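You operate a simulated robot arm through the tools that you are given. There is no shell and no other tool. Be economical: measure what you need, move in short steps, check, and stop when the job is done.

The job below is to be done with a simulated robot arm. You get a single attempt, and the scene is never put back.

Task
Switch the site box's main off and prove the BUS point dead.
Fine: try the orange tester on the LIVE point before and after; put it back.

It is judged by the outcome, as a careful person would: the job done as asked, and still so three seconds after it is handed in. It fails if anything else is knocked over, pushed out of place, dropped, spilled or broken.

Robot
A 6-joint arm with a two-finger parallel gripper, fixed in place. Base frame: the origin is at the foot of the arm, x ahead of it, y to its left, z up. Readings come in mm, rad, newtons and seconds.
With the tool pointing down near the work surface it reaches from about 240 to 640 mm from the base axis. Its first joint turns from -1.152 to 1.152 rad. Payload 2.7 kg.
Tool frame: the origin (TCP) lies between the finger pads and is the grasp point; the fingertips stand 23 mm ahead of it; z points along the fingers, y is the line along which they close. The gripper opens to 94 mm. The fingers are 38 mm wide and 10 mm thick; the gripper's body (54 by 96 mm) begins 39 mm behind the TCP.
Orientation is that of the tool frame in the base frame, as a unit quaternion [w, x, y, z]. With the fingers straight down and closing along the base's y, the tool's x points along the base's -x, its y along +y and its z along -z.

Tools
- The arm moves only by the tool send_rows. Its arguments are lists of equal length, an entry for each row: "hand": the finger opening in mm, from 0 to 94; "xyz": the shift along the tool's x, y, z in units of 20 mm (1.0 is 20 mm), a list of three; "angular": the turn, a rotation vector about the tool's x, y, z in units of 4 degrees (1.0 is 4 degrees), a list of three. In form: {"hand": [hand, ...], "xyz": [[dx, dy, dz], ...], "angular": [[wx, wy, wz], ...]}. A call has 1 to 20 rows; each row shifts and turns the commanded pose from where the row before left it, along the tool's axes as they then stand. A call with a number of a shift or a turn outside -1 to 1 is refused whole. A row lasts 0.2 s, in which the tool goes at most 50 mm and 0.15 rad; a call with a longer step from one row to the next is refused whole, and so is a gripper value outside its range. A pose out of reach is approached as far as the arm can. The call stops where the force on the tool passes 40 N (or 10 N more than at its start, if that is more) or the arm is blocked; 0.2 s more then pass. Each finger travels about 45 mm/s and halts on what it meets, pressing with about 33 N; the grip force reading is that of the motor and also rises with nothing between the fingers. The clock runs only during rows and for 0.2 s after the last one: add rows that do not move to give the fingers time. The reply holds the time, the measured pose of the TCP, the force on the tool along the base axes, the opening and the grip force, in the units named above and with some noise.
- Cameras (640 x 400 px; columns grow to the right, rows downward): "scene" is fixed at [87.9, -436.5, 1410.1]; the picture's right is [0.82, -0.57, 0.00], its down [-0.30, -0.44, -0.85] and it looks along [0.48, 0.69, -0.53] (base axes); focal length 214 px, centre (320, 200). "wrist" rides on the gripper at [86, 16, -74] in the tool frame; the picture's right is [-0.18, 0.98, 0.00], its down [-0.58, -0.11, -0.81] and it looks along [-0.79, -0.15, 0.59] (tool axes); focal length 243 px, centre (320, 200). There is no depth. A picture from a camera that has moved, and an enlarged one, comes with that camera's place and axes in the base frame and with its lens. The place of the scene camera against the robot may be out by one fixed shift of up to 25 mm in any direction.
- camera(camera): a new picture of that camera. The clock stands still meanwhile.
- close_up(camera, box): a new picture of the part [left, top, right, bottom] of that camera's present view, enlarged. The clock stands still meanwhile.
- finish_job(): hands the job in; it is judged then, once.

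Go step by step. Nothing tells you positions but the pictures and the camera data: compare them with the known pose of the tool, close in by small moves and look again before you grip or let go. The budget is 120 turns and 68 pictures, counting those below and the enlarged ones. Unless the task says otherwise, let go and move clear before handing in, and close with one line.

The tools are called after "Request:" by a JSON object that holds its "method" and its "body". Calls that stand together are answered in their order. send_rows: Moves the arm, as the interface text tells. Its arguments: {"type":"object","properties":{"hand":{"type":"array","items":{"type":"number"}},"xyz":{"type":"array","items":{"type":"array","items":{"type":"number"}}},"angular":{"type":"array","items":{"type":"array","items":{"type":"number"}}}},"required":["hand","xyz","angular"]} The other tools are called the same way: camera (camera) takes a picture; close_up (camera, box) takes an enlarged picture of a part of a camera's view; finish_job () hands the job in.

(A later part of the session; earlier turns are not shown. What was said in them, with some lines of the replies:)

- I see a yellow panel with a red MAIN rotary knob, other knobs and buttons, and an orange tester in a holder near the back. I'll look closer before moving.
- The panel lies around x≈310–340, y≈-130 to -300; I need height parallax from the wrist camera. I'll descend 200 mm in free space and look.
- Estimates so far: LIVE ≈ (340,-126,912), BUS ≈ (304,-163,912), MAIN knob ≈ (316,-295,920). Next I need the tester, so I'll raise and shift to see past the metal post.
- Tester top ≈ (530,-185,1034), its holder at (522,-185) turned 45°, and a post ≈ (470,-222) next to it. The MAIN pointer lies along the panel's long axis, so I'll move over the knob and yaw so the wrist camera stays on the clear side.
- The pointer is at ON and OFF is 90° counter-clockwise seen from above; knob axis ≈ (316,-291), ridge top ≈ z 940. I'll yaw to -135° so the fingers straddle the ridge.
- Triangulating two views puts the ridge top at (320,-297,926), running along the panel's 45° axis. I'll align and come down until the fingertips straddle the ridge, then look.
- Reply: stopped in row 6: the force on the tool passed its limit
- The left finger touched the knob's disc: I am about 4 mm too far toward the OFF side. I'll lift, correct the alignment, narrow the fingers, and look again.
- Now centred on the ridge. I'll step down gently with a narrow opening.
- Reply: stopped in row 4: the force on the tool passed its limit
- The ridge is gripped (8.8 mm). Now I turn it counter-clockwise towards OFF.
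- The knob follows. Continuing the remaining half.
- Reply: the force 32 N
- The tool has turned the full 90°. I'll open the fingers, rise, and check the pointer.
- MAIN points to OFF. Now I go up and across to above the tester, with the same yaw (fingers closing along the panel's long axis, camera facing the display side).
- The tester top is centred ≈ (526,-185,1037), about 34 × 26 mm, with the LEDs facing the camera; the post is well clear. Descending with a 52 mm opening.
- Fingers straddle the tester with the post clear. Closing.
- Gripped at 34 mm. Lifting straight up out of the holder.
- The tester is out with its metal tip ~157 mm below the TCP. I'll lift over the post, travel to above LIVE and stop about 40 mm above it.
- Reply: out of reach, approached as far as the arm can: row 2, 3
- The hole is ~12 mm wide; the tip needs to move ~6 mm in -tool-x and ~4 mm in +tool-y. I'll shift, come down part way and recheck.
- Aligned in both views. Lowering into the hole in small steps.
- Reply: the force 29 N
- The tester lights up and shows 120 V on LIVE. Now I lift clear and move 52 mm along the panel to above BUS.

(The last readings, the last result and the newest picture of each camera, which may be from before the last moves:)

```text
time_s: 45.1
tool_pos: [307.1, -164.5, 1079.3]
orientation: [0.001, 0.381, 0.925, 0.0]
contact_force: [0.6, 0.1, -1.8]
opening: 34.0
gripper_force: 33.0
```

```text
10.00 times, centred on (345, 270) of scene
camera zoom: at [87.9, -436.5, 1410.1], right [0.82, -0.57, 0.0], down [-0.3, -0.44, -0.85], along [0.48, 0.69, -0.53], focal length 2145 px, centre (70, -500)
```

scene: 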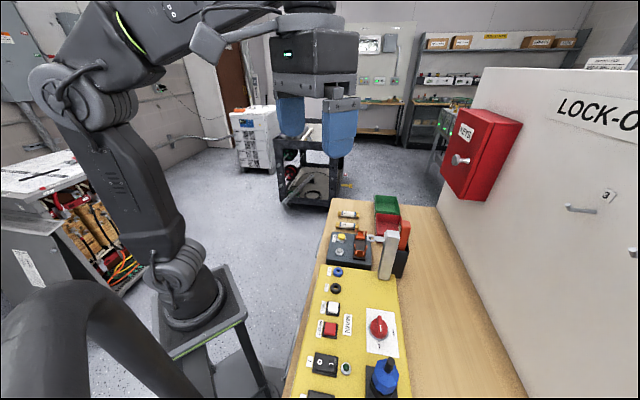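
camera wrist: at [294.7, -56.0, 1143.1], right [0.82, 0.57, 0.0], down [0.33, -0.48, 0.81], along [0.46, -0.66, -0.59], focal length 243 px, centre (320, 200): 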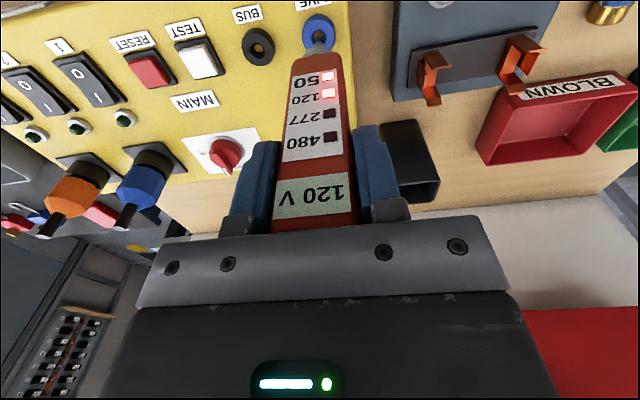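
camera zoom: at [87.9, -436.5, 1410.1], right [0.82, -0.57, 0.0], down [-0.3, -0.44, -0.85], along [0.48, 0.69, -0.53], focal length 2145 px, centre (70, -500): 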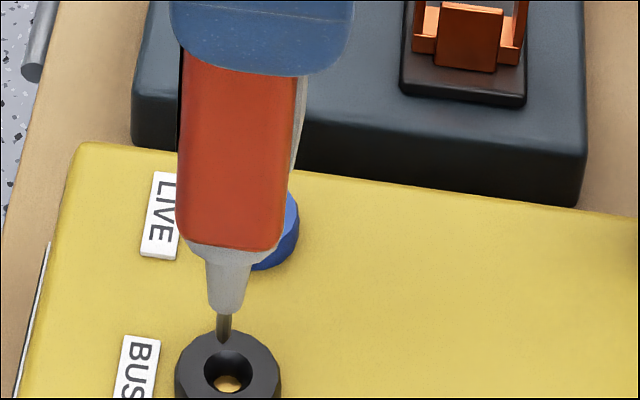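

The tip is nearly over the BUS hole; a 2 mm correction, then down gently.

Request:
{"method": "send_rows", "body": {"hand": [20, 20, 20, 20, 20, 20, 20], "xyz": [[-0.1, -0.03, 0], [0, 0, 0.2], [0, 0, 0.15], [0, 0, 0.1], [0, 0, 0.05], [0, 0, 0.05], [0, 0, 0]], "angular": [[0, 0, 0], [0, 0, 0], [0, 0, 0], [0, 0, 0], [0, 0, 0], [0, 0, 0], [0, 0, 0]]}}

Request:
{"method": "close_up", "body": {"camera": "wrist", "box": [220, 0, 420, 220]}}

Request:
{"method": "close_up", "body": {"camera": "scene", "box": [315, 250, 375, 290]}}

```text
time_s: 46.8
tool_pos: [307.7, -167.2, 1070.2]
orientation: [0.001, 0.381, 0.924, -0.001]
contact_force: [-0.2, 0.0, -1.5]
opening: 34.0
gripper_force: 32.8
```

```text
1.82 times, centred on (320, 110) of wrist
camera zoom: at [258.8, -95.0, 1144.0], right [0.82, 0.57, 0.0], down [0.33, -0.49, 0.81], along [0.46, -0.66, -0.59], focal length 441 px, centre (320, 364)
```

zoom: 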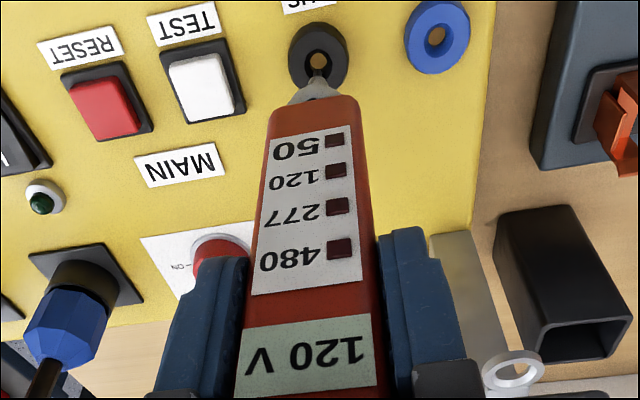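

```text
10.00 times, centred on (345, 270) of scene
camera zoom: at [87.9, -436.5, 1410.1], right [0.82, -0.57, 0.0], down [-0.3, -0.44, -0.85], along [0.48, 0.69, -0.53], focal length 2145 px, centre (70, -500)
```

zoom: 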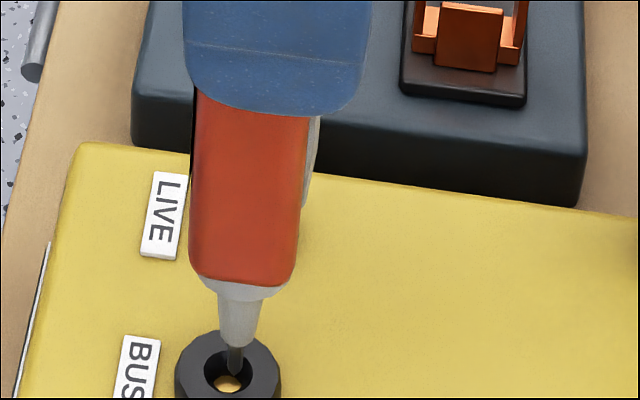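

No contact yet (display holds the last value). Lowering in 1 mm steps.

Request:
{"method": "send_rows", "body": {"hand": [20, 20, 20, 20, 20], "xyz": [[0.04, 0, 0.05], [0, 0, 0.05], [0, 0, 0.05], [0, 0, 0], [0, 0, 0]], "angular": [[0, 0, 0], [0, 0, 0], [0, 0, 0], [0, 0, 0], [0, 0, 0]]}}

```text
time_s: 48.0
tool_pos: [307.6, -167.8, 1069.2]
orientation: [0.004, 0.38, 0.925, -0.001]
contact_force: [-0.3, 1.5, 36.0]
opening: 33.9
gripper_force: 32.9
```

Request:
{"method": "close_up", "body": {"camera": "wrist", "box": [220, 0, 420, 220]}}

Request:
{"method": "close_up", "body": {"camera": "scene", "box": [315, 250, 375, 290]}}

```text
1.82 times, centred on (320, 110) of wrist
camera zoom: at [257.8, -94.9, 1141.9], right [0.82, 0.57, 0.0], down [0.33, -0.48, 0.81], along [0.46, -0.67, -0.58], focal length 441 px, centre (320, 364)
```

zoom: 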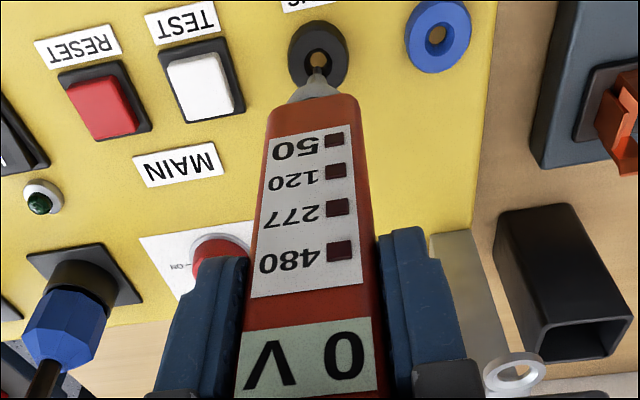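

```text
10.00 times, centred on (345, 270) of scene
camera zoom: at [87.5, -436.3, 1410.2], right [0.82, -0.57, 0.0], down [-0.3, -0.44, -0.85], along [0.48, 0.69, -0.53], focal length 2145 px, centre (70, -500)
```

zoom: 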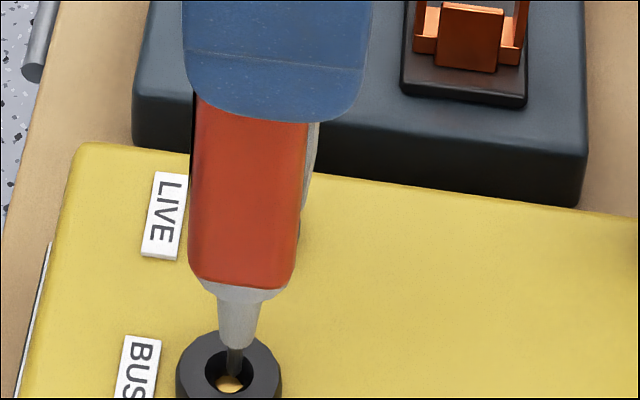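

BUS reads 0 V: dead. Now lift and go back to LIVE to re-prove the tester.

Request:
{"method": "send_rows", "body": {"hand": [20, 20, 20, 20, 20, 20, 20, 20, 20], "xyz": [[0, 0, 0], [0, 0, -0.5], [0, 0, -1], [0.02, 0.88, 0], [0.02, 0.88, 0], [0.02, 0.88, 0], [0, 0, 0.5], [0, 0, 0.3], [0, 0, 0]], "angular": [[0, 0, 0], [0, 0, 0], [0, 0, 0], [0, 0, 0], [0, 0, 0], [0, 0, 0], [0, 0, 0], [0, 0, 0], [0, 0, 0]]}}

Request:
{"method": "close_up", "body": {"camera": "wrist", "box": [270, 0, 370, 62]}}

Request:
{"method": "close_up", "body": {"camera": "scene", "box": [315, 240, 375, 280]}}

```text
time_s: 50.0
tool_pos: [343.8, -128.8, 1081.6]
orientation: [0.001, 0.38, 0.925, -0.001]
contact_force: [-0.8, 0.2, -1.6]
opening: 33.9
gripper_force: 32.6
```

```text
6.40 times, centred on (320, 31) of wrist
camera zoom: at [294.3, -55.8, 1155.1], right [0.82, 0.57, 0.0], down [0.33, -0.49, 0.81], along [0.46, -0.66, -0.59], focal length 1553 px, centre (320, 1282)
```

zoom: 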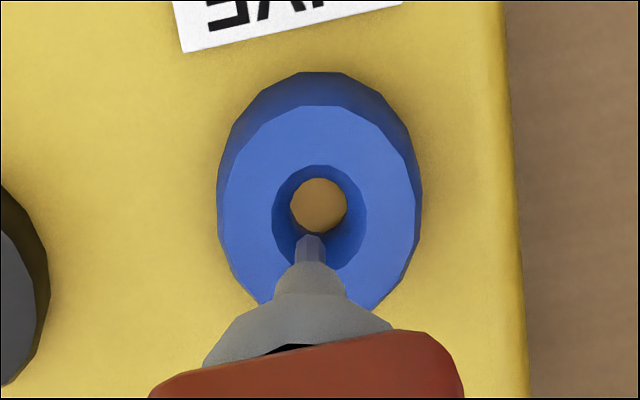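

```text
10.00 times, centred on (345, 260) of scene
camera zoom: at [87.9, -436.5, 1410.1], right [0.82, -0.57, 0.0], down [-0.3, -0.44, -0.85], along [0.48, 0.69, -0.53], focal length 2145 px, centre (70, -400)
```

zoom: 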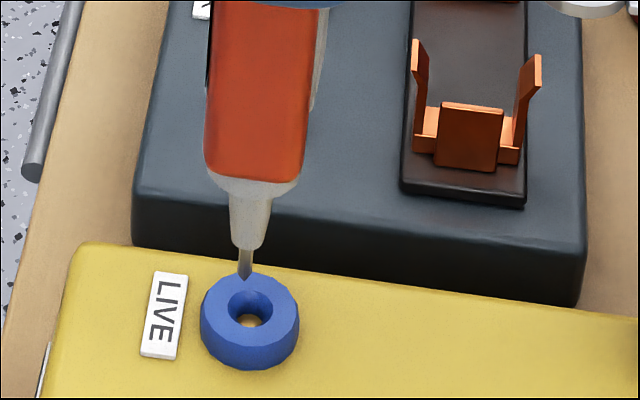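

Request:
{"method": "send_rows", "body": {"hand": [20, 20, 20, 20, 20, 20, 20, 20], "xyz": [[-0.07, 0.03, 0], [0, 0, 0.2], [0, 0, 0.2], [0, 0, 0.1], [0, 0, 0.05], [0, 0, 0.05], [0, 0, 0], [0, 0, 0]], "angular": [[0, 0, 0], [0, 0, 0], [0, 0, 0], [0, 0, 0], [0, 0, 0], [0, 0, 0], [0, 0, 0], [0, 0, 0]]}}

Request:
{"method": "close_up", "body": {"camera": "wrist", "box": [220, 0, 420, 220]}}

```text
time_s: 51.8
tool_pos: [344.1, -130.8, 1069.0]
orientation: [0.001, 0.381, 0.925, -0.001]
contact_force: [-0.8, 0.6, 2.8]
opening: 33.8
gripper_force: 32.3
```

```text
1.82 times, centred on (320, 110) of wrist
camera zoom: at [295.8, -56.8, 1142.7], right [0.82, 0.57, 0.0], down [0.33, -0.49, 0.81], along [0.46, -0.66, -0.59], focal length 441 px, centre (320, 364)
```

zoom: 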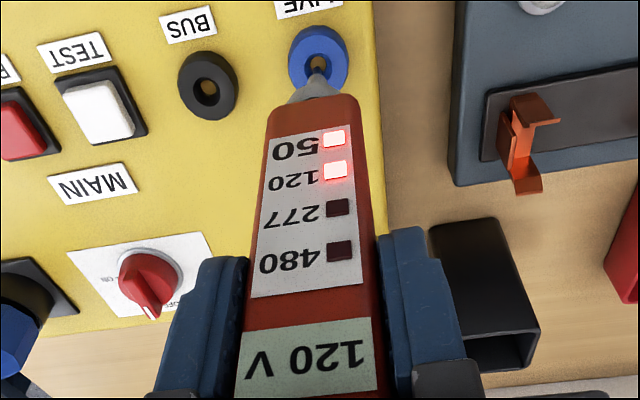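

LIVE reads 120 V again, so the tester is proven. Lifting and carrying it back to above its holder along the same route.

Request:
{"method": "send_rows", "body": {"hand": [20, 20, 20, 20, 20, 20, 20, 20, 20, 20, 20, 20, 20, 20, 20, 20, 20, 20], "xyz": [[0, 0, 0], [0, 0, -0.8], [0, 0, -1], [0, 0, -1], [0, 0, -1], [0, 0, -1], [0, 0, -1], [-0.946, 0.487, 0], [-0.946, 0.487, 0], [-0.946, 0.487, 0], [-0.946, 0.487, 0], [-0.946, 0.487, 0], [-0.946, 0.487, 0], [-0.946, 0.487, 0], [-0.946, 0.487, 0], [-0.946, 0.487, 0], [0, 0, 0.5], [0, 0, 0]], "angular": [[0, 0, 0], [0, 0, 0], [0, 0, 0], [0, 0, 0], [0, 0, 0], [0, 0, 0], [0, 0, 0], [0, 0, 0], [0, 0, 0], [0, 0, 0], [0, 0, 0], [0, 0, 0], [0, 0, 0], [0, 0, 0], [0, 0, 0], [0, 0, 0], [0, 0, 0], [0, 0, 0]]}}

Request:
{"method": "camera", "body": {"camera": "wrist"}}

Request:
{"method": "close_up", "body": {"camera": "scene", "box": [340, 170, 440, 270]}}

```text
time_s: 55.5
tool_pos: [527.3, -188.6, 1175.5]
orientation: [0.001, 0.381, 0.924, 0.0]
contact_force: [0.1, 0.7, -1.2]
opening: 33.8
gripper_force: 33.2
```

```text
21 pictures are left
camera wrist: at [477.8, -114.9, 1248.8], right [0.82, 0.57, 0.0], down [0.33, -0.49, 0.81], along [0.46, -0.66, -0.59], focal length 243 px, centre (320, 200)
```

wrist: 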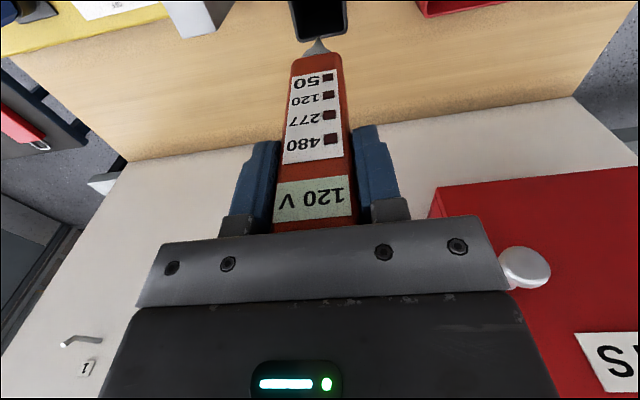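

```text
4.00 times, centred on (390, 220) of scene
camera zoom: at [87.9, -436.5, 1410.1], right [0.82, -0.57, 0.0], down [-0.3, -0.44, -0.85], along [0.48, 0.69, -0.53], focal length 858 px, centre (40, 120)
```

zoom: 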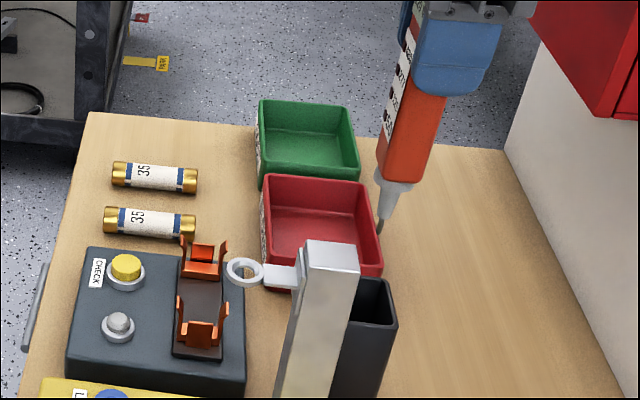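

Request:
{"method": "send_rows", "body": {"hand": [20, 20, 20, 20], "xyz": [[0, 0, 0.8], [0, 0, 0.8], [0, 0, 0.4], [0, 0, 0]], "angular": [[0, 0, 0], [0, 0, 0], [0, 0, 0], [0, 0, 0]]}}

Request:
{"method": "close_up", "body": {"camera": "wrist", "box": [240, 0, 400, 100]}}

Request:
{"method": "close_up", "body": {"camera": "scene", "box": [360, 190, 440, 270]}}

```text
time_s: 56.5
tool_pos: [528.3, -187.6, 1136.0]
orientation: [0.001, 0.381, 0.924, 0.0]
contact_force: [-0.1, 0.1, -1.6]
opening: 33.8
gripper_force: 33.0
```

```text
4.00 times, centred on (320, 50) of wrist
camera zoom: at [478.6, -114.4, 1209.7], right [0.82, 0.57, 0.0], down [0.33, -0.49, 0.81], along [0.46, -0.66, -0.59], focal length 970 px, centre (320, 800)
```

zoom: 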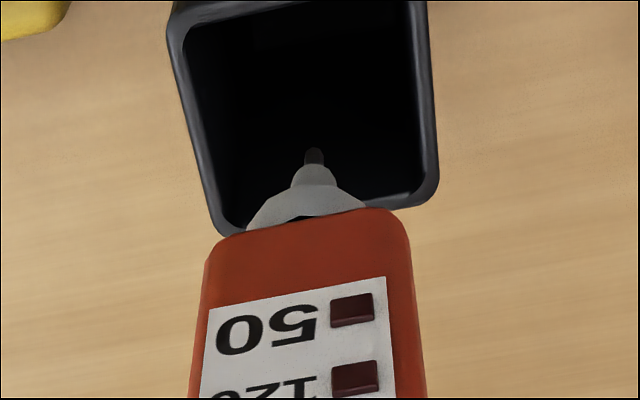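

```text
5.00 times, centred on (400, 230) of scene
camera zoom: at [87.9, -436.5, 1410.1], right [0.82, -0.57, 0.0], down [-0.3, -0.44, -0.85], along [0.48, 0.69, -0.53], focal length 1072 px, centre (-80, 50)
```

zoom: 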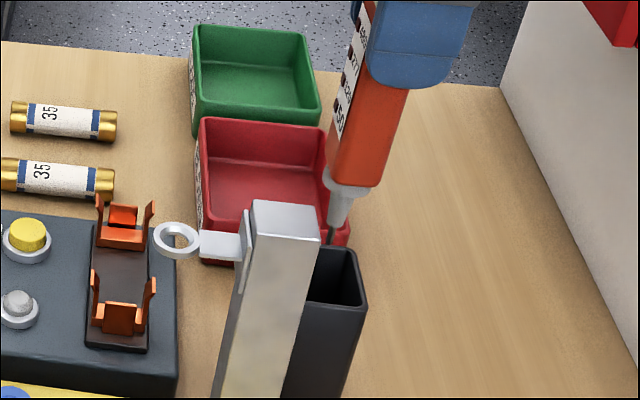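

The tip is over the mouth with several mm of margin. I'll lower it 35 mm and check before the body enters.

Request:
{"method": "send_rows", "body": {"hand": [20, 20, 20, 20, 20], "xyz": [[-0.05, -0.04, 0.4], [0, 0, 0.5], [0, 0, 0.4], [0, 0, 0.4], [0, 0, 0]], "angular": [[0, 0, 0], [0, 0, 0], [0, 0, 0], [0, 0, 0], [0, 0, 0]]}}

Request:
{"method": "close_up", "body": {"camera": "wrist", "box": [240, 0, 400, 100]}}

Request:
{"method": "close_up", "body": {"camera": "scene", "box": [360, 190, 440, 270]}}

```text
time_s: 57.8
tool_pos: [529.0, -189.8, 1102.6]
orientation: [0.001, 0.381, 0.925, 0.0]
contact_force: [-0.6, -0.1, -1.6]
opening: 33.7
gripper_force: 33.2
```

```text
4.00 times, centred on (320, 50) of wrist
camera zoom: at [478.5, -116.4, 1176.4], right [0.82, 0.57, 0.0], down [0.33, -0.49, 0.81], along [0.46, -0.66, -0.59], focal length 970 px, centre (320, 800)
```

zoom: 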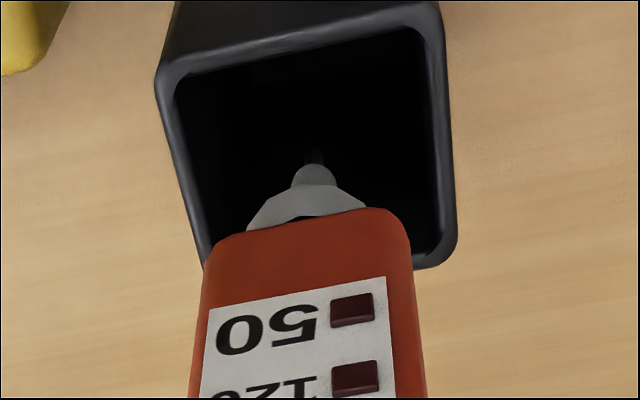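

```text
5.00 times, centred on (400, 230) of scene
camera zoom: at [87.9, -436.5, 1410.1], right [0.82, -0.57, 0.0], down [-0.3, -0.44, -0.85], along [0.48, 0.69, -0.53], focal length 1072 px, centre (-80, 50)
```

zoom: 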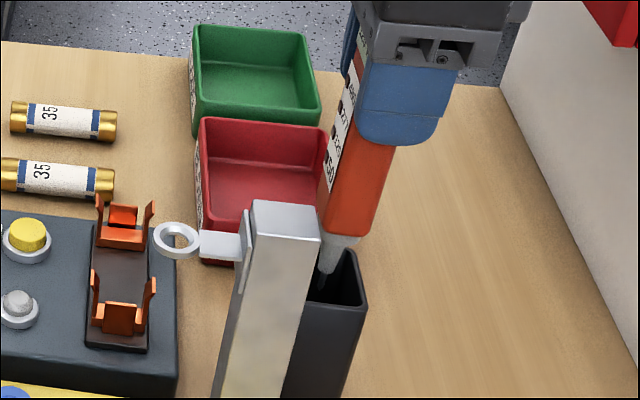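

The tip is inside and the body is centred in the mouth. Continuing down, slower near the bottom.

Request:
{"method": "send_rows", "body": {"hand": [20, 20, 20, 20, 20, 20, 20, 20, 20], "xyz": [[0.02, -0.02, 0.4], [0, 0, 0.5], [0, 0, 0.5], [0, 0, 0.5], [0, 0, 0.6], [0, 0, 0.6], [0, 0, 0.6], [0, 0, 0.4], [0, 0, 0]], "angular": [[0, 0, 0], [0, 0, 0], [0, 0, 0], [0, 0, 0], [0, 0, 0], [0, 0, 0], [0, 0, 0], [0, 0, 0], [0, 0, 0]]}}

Request:
{"method": "camera", "body": {"camera": "wrist"}}

```text
time_s: 59.8
tool_pos: [529.5, -187.0, 1020.1]
orientation: [0.001, 0.381, 0.925, -0.001]
contact_force: [0.7, 0.3, -1.2]
opening: 33.7
gripper_force: 33.2
```

```text
15 pictures are left
camera wrist: at [478.5, -114.5, 1092.3], right [0.82, 0.57, 0.0], down [0.34, -0.49, 0.81], along [0.46, -0.66, -0.59], focal length 243 px, centre (320, 200)
```

wrist: 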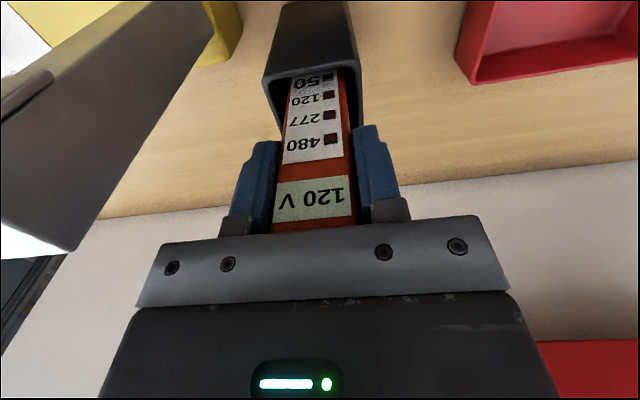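

In place without contact so far. Last few millimetres in 1 mm steps.

Request:
{"method": "send_rows", "body": {"hand": [20, 20, 20, 20, 20, 20, 20], "xyz": [[0, 0, 0.1], [0, 0, 0.1], [0, 0, 0.05], [0, 0, 0.05], [0, 0, 0.05], [0, 0, 0], [0, 0, 0]], "angular": [[0, 0, 0], [0, 0, 0], [0, 0, 0], [0, 0, 0], [0, 0, 0], [0, 0, 0], [0, 0, 0]]}}

```text
time_s: 61.4
tool_pos: [528.0, -188.2, 1011.9]
orientation: [0.001, 0.381, 0.925, 0.0]
contact_force: [-0.5, 0.0, -1.6]
opening: 33.8
gripper_force: 32.8
```

Request:
{"method": "send_rows", "body": {"hand": [20, 20, 20, 20], "xyz": [[0, 0, 0.05], [0, 0, 0.05], [0, 0, 0], [0, 0, 0]], "angular": [[0, 0, 0], [0, 0, 0], [0, 0, 0], [0, 0, 0]]}}

```text
time_s: 62.4
tool_pos: [527.5, -188.6, 1010.2]
orientation: [0.001, 0.381, 0.925, -0.001]
contact_force: [0.5, 0.0, -1.6]
opening: 33.9
gripper_force: 33.1
```

Request:
{"method": "send_rows", "body": {"hand": [20, 20, 20, 20], "xyz": [[0, 0, 0.05], [0, 0, 0.05], [0, 0, 0.05], [0, 0, 0]], "angular": [[0, 0, 0], [0, 0, 0], [0, 0, 0], [0, 0, 0]]}}

Request:
{"method": "close_up", "body": {"camera": "wrist", "box": [220, 0, 420, 220]}}

```text
time_s: 63.4
tool_pos: [527.7, -189.4, 1007.9]
orientation: [0.001, 0.382, 0.924, -0.001]
contact_force: [0.2, -0.1, -1.3]
opening: 33.7
gripper_force: 33.1
```

```text
1.82 times, centred on (320, 110) of wrist
camera zoom: at [477.6, -116.2, 1081.6], right [0.82, 0.57, 0.0], down [0.34, -0.49, 0.81], along [0.46, -0.66, -0.59], focal length 441 px, centre (320, 364)
```

zoom: 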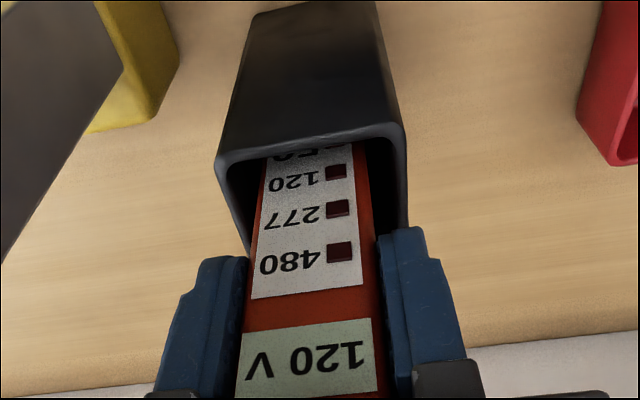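

Request:
{"method": "send_rows", "body": {"hand": [20, 20, 20, 20, 20], "xyz": [[0, 0, 0.05], [0, 0, 0.05], [0, 0, 0.05], [0, 0, 0], [0, 0, 0]], "angular": [[0, 0, 0], [0, 0, 0], [0, 0, 0], [0, 0, 0], [0, 0, 0]]}}

```text
time_s: 64.5
tool_pos: [527.5, -188.6, 1005.6]
orientation: [0.002, 0.381, 0.924, 0.0]
contact_force: [-3.4, 3.3, 10.9]
opening: 33.7
gripper_force: 33.1
```

Light bottom contact: the tester is seated. Opening the fingers slowly to 54 mm.

Request:
{"method": "send_rows", "body": {"hand": [34, 37, 42, 48, 52, 52, 52], "xyz": [[0, 0, 0], [0, 0, 0], [0, 0, 0], [0, 0, 0], [0, 0, 0], [0, 0, 0], [0, 0, 0]], "angular": [[0, 0, 0], [0, 0, 0], [0, 0, 0], [0, 0, 0], [0, 0, 0], [0, 0, 0], [0, 0, 0]]}}

Request:
{"method": "camera", "body": {"camera": "wrist"}}

```text
time_s: 66.2
tool_pos: [527.7, -188.5, 1004.8]
orientation: [0.002, 0.381, 0.924, 0.001]
contact_force: [-0.8, 0.4, 16.0]
opening: 52.1
gripper_force: 0.0
```

```text
13 pictures are left
camera wrist: at [477.8, -116.2, 1078.8], right [0.82, 0.57, 0.0], down [0.33, -0.49, 0.81], along [0.46, -0.66, -0.59], focal length 243 px, centre (320, 200)
```

wrist: 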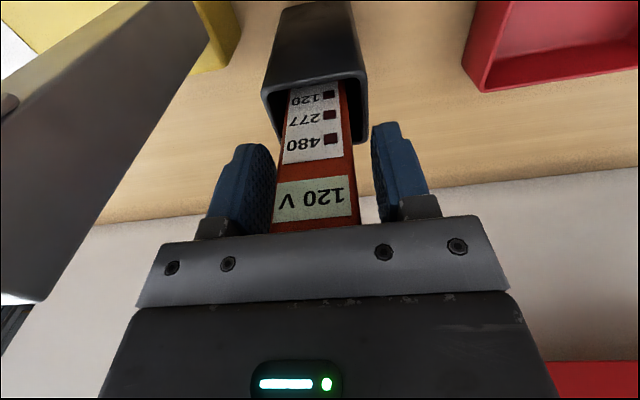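

The fingers are clear (the palm just rests on the tester top). Rising straight up.

Request:
{"method": "send_rows", "body": {"hand": [52, 52, 52, 52, 52, 52, 52, 52], "xyz": [[0, 0, -0.3], [0, 0, -0.5], [0, 0, -0.8], [0, 0, -1], [0, 0, -1], [0, 0, -1], [0, 0, -1], [0, 0, -1]], "angular": [[0, 0, 0], [0, 0, 0], [0, 0, 0], [0, 0, 0], [0, 0, 0], [0, 0, 0], [0, 0, 0], [0, 0, 0]]}}

Request:
{"method": "camera", "body": {"camera": "wrist"}}

Request:
{"method": "close_up", "body": {"camera": "scene", "box": [280, 190, 440, 400]}}

```text
time_s: 68.0
tool_pos: [527.3, -188.1, 1135.4]
orientation: [0.001, 0.381, 0.924, 0.0]
contact_force: [0.3, -1.0, -0.6]
opening: 52.0
gripper_force: 0.1
```

```text
12 pictures are left
camera wrist: at [478.3, -115.1, 1210.0], right [0.82, 0.57, 0.0], down [0.34, -0.49, 0.81], along [0.46, -0.66, -0.59], focal length 243 px, centre (320, 200)
```

wrist: 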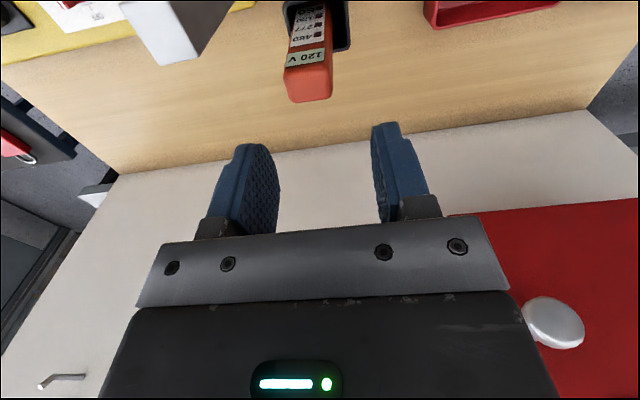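

```text
1.90 times, centred on (360, 295) of scene
camera zoom: at [87.9, -436.5, 1410.1], right [0.82, -0.57, 0.0], down [-0.3, -0.44, -0.85], along [0.48, 0.69, -0.53], focal length 408 px, centre (244, 19)
```

zoom: 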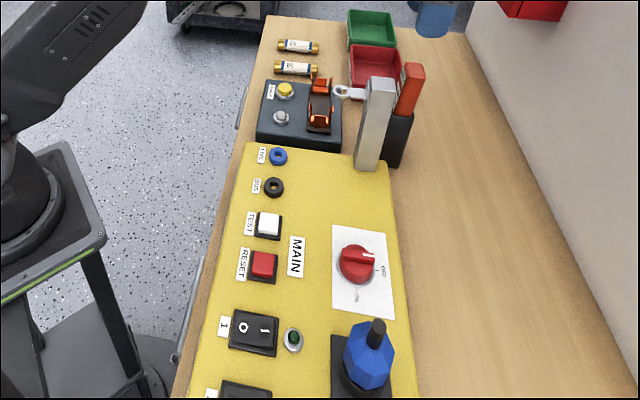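

Request:
{"method": "close_up", "body": {"camera": "scene", "box": [365, 200, 425, 280]}}

Request:
{"method": "close_up", "body": {"camera": "scene", "box": [350, 300, 410, 360]}}

```text
5.00 times, centred on (395, 240) of scene
camera zoom: at [87.9, -436.5, 1410.1], right [0.82, -0.57, 0.0], down [-0.3, -0.44, -0.85], along [0.48, 0.69, -0.53], focal length 1072 px, centre (-55, 0)
```

zoom: 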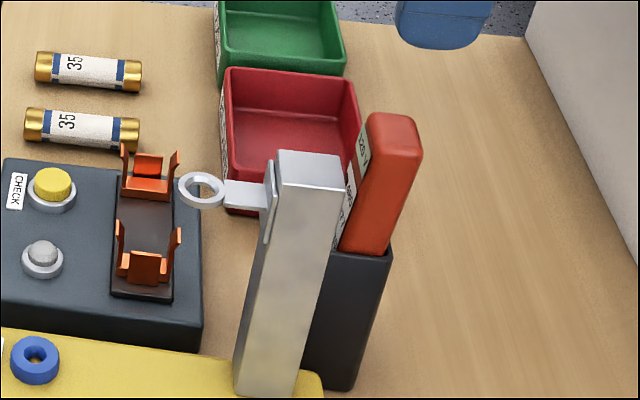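

```text
6.67 times, centred on (380, 330) of scene
camera zoom: at [87.9, -436.5, 1410.1], right [0.82, -0.57, 0.0], down [-0.3, -0.44, -0.85], along [0.48, 0.69, -0.53], focal length 1430 px, centre (-80, -667)
```

zoom: 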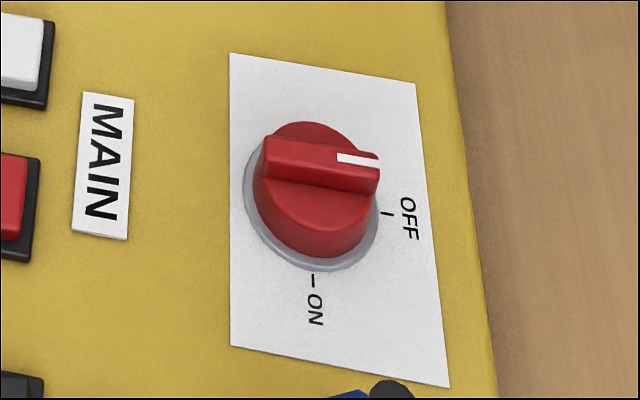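

MAIN points to OFF, the tester is back in its holder resting against the side, and the arm is clear above it. Handing in.

Request:
{"method": "finish_job", "body": {}}

```text
The job is handed in.
```

MAIN is switched off and the BUS point is proven dead: the tester read 120 V on LIVE, 0 V on BUS, then 120 V on LIVE again, and it is back in its holder, leaning slightly more than before.
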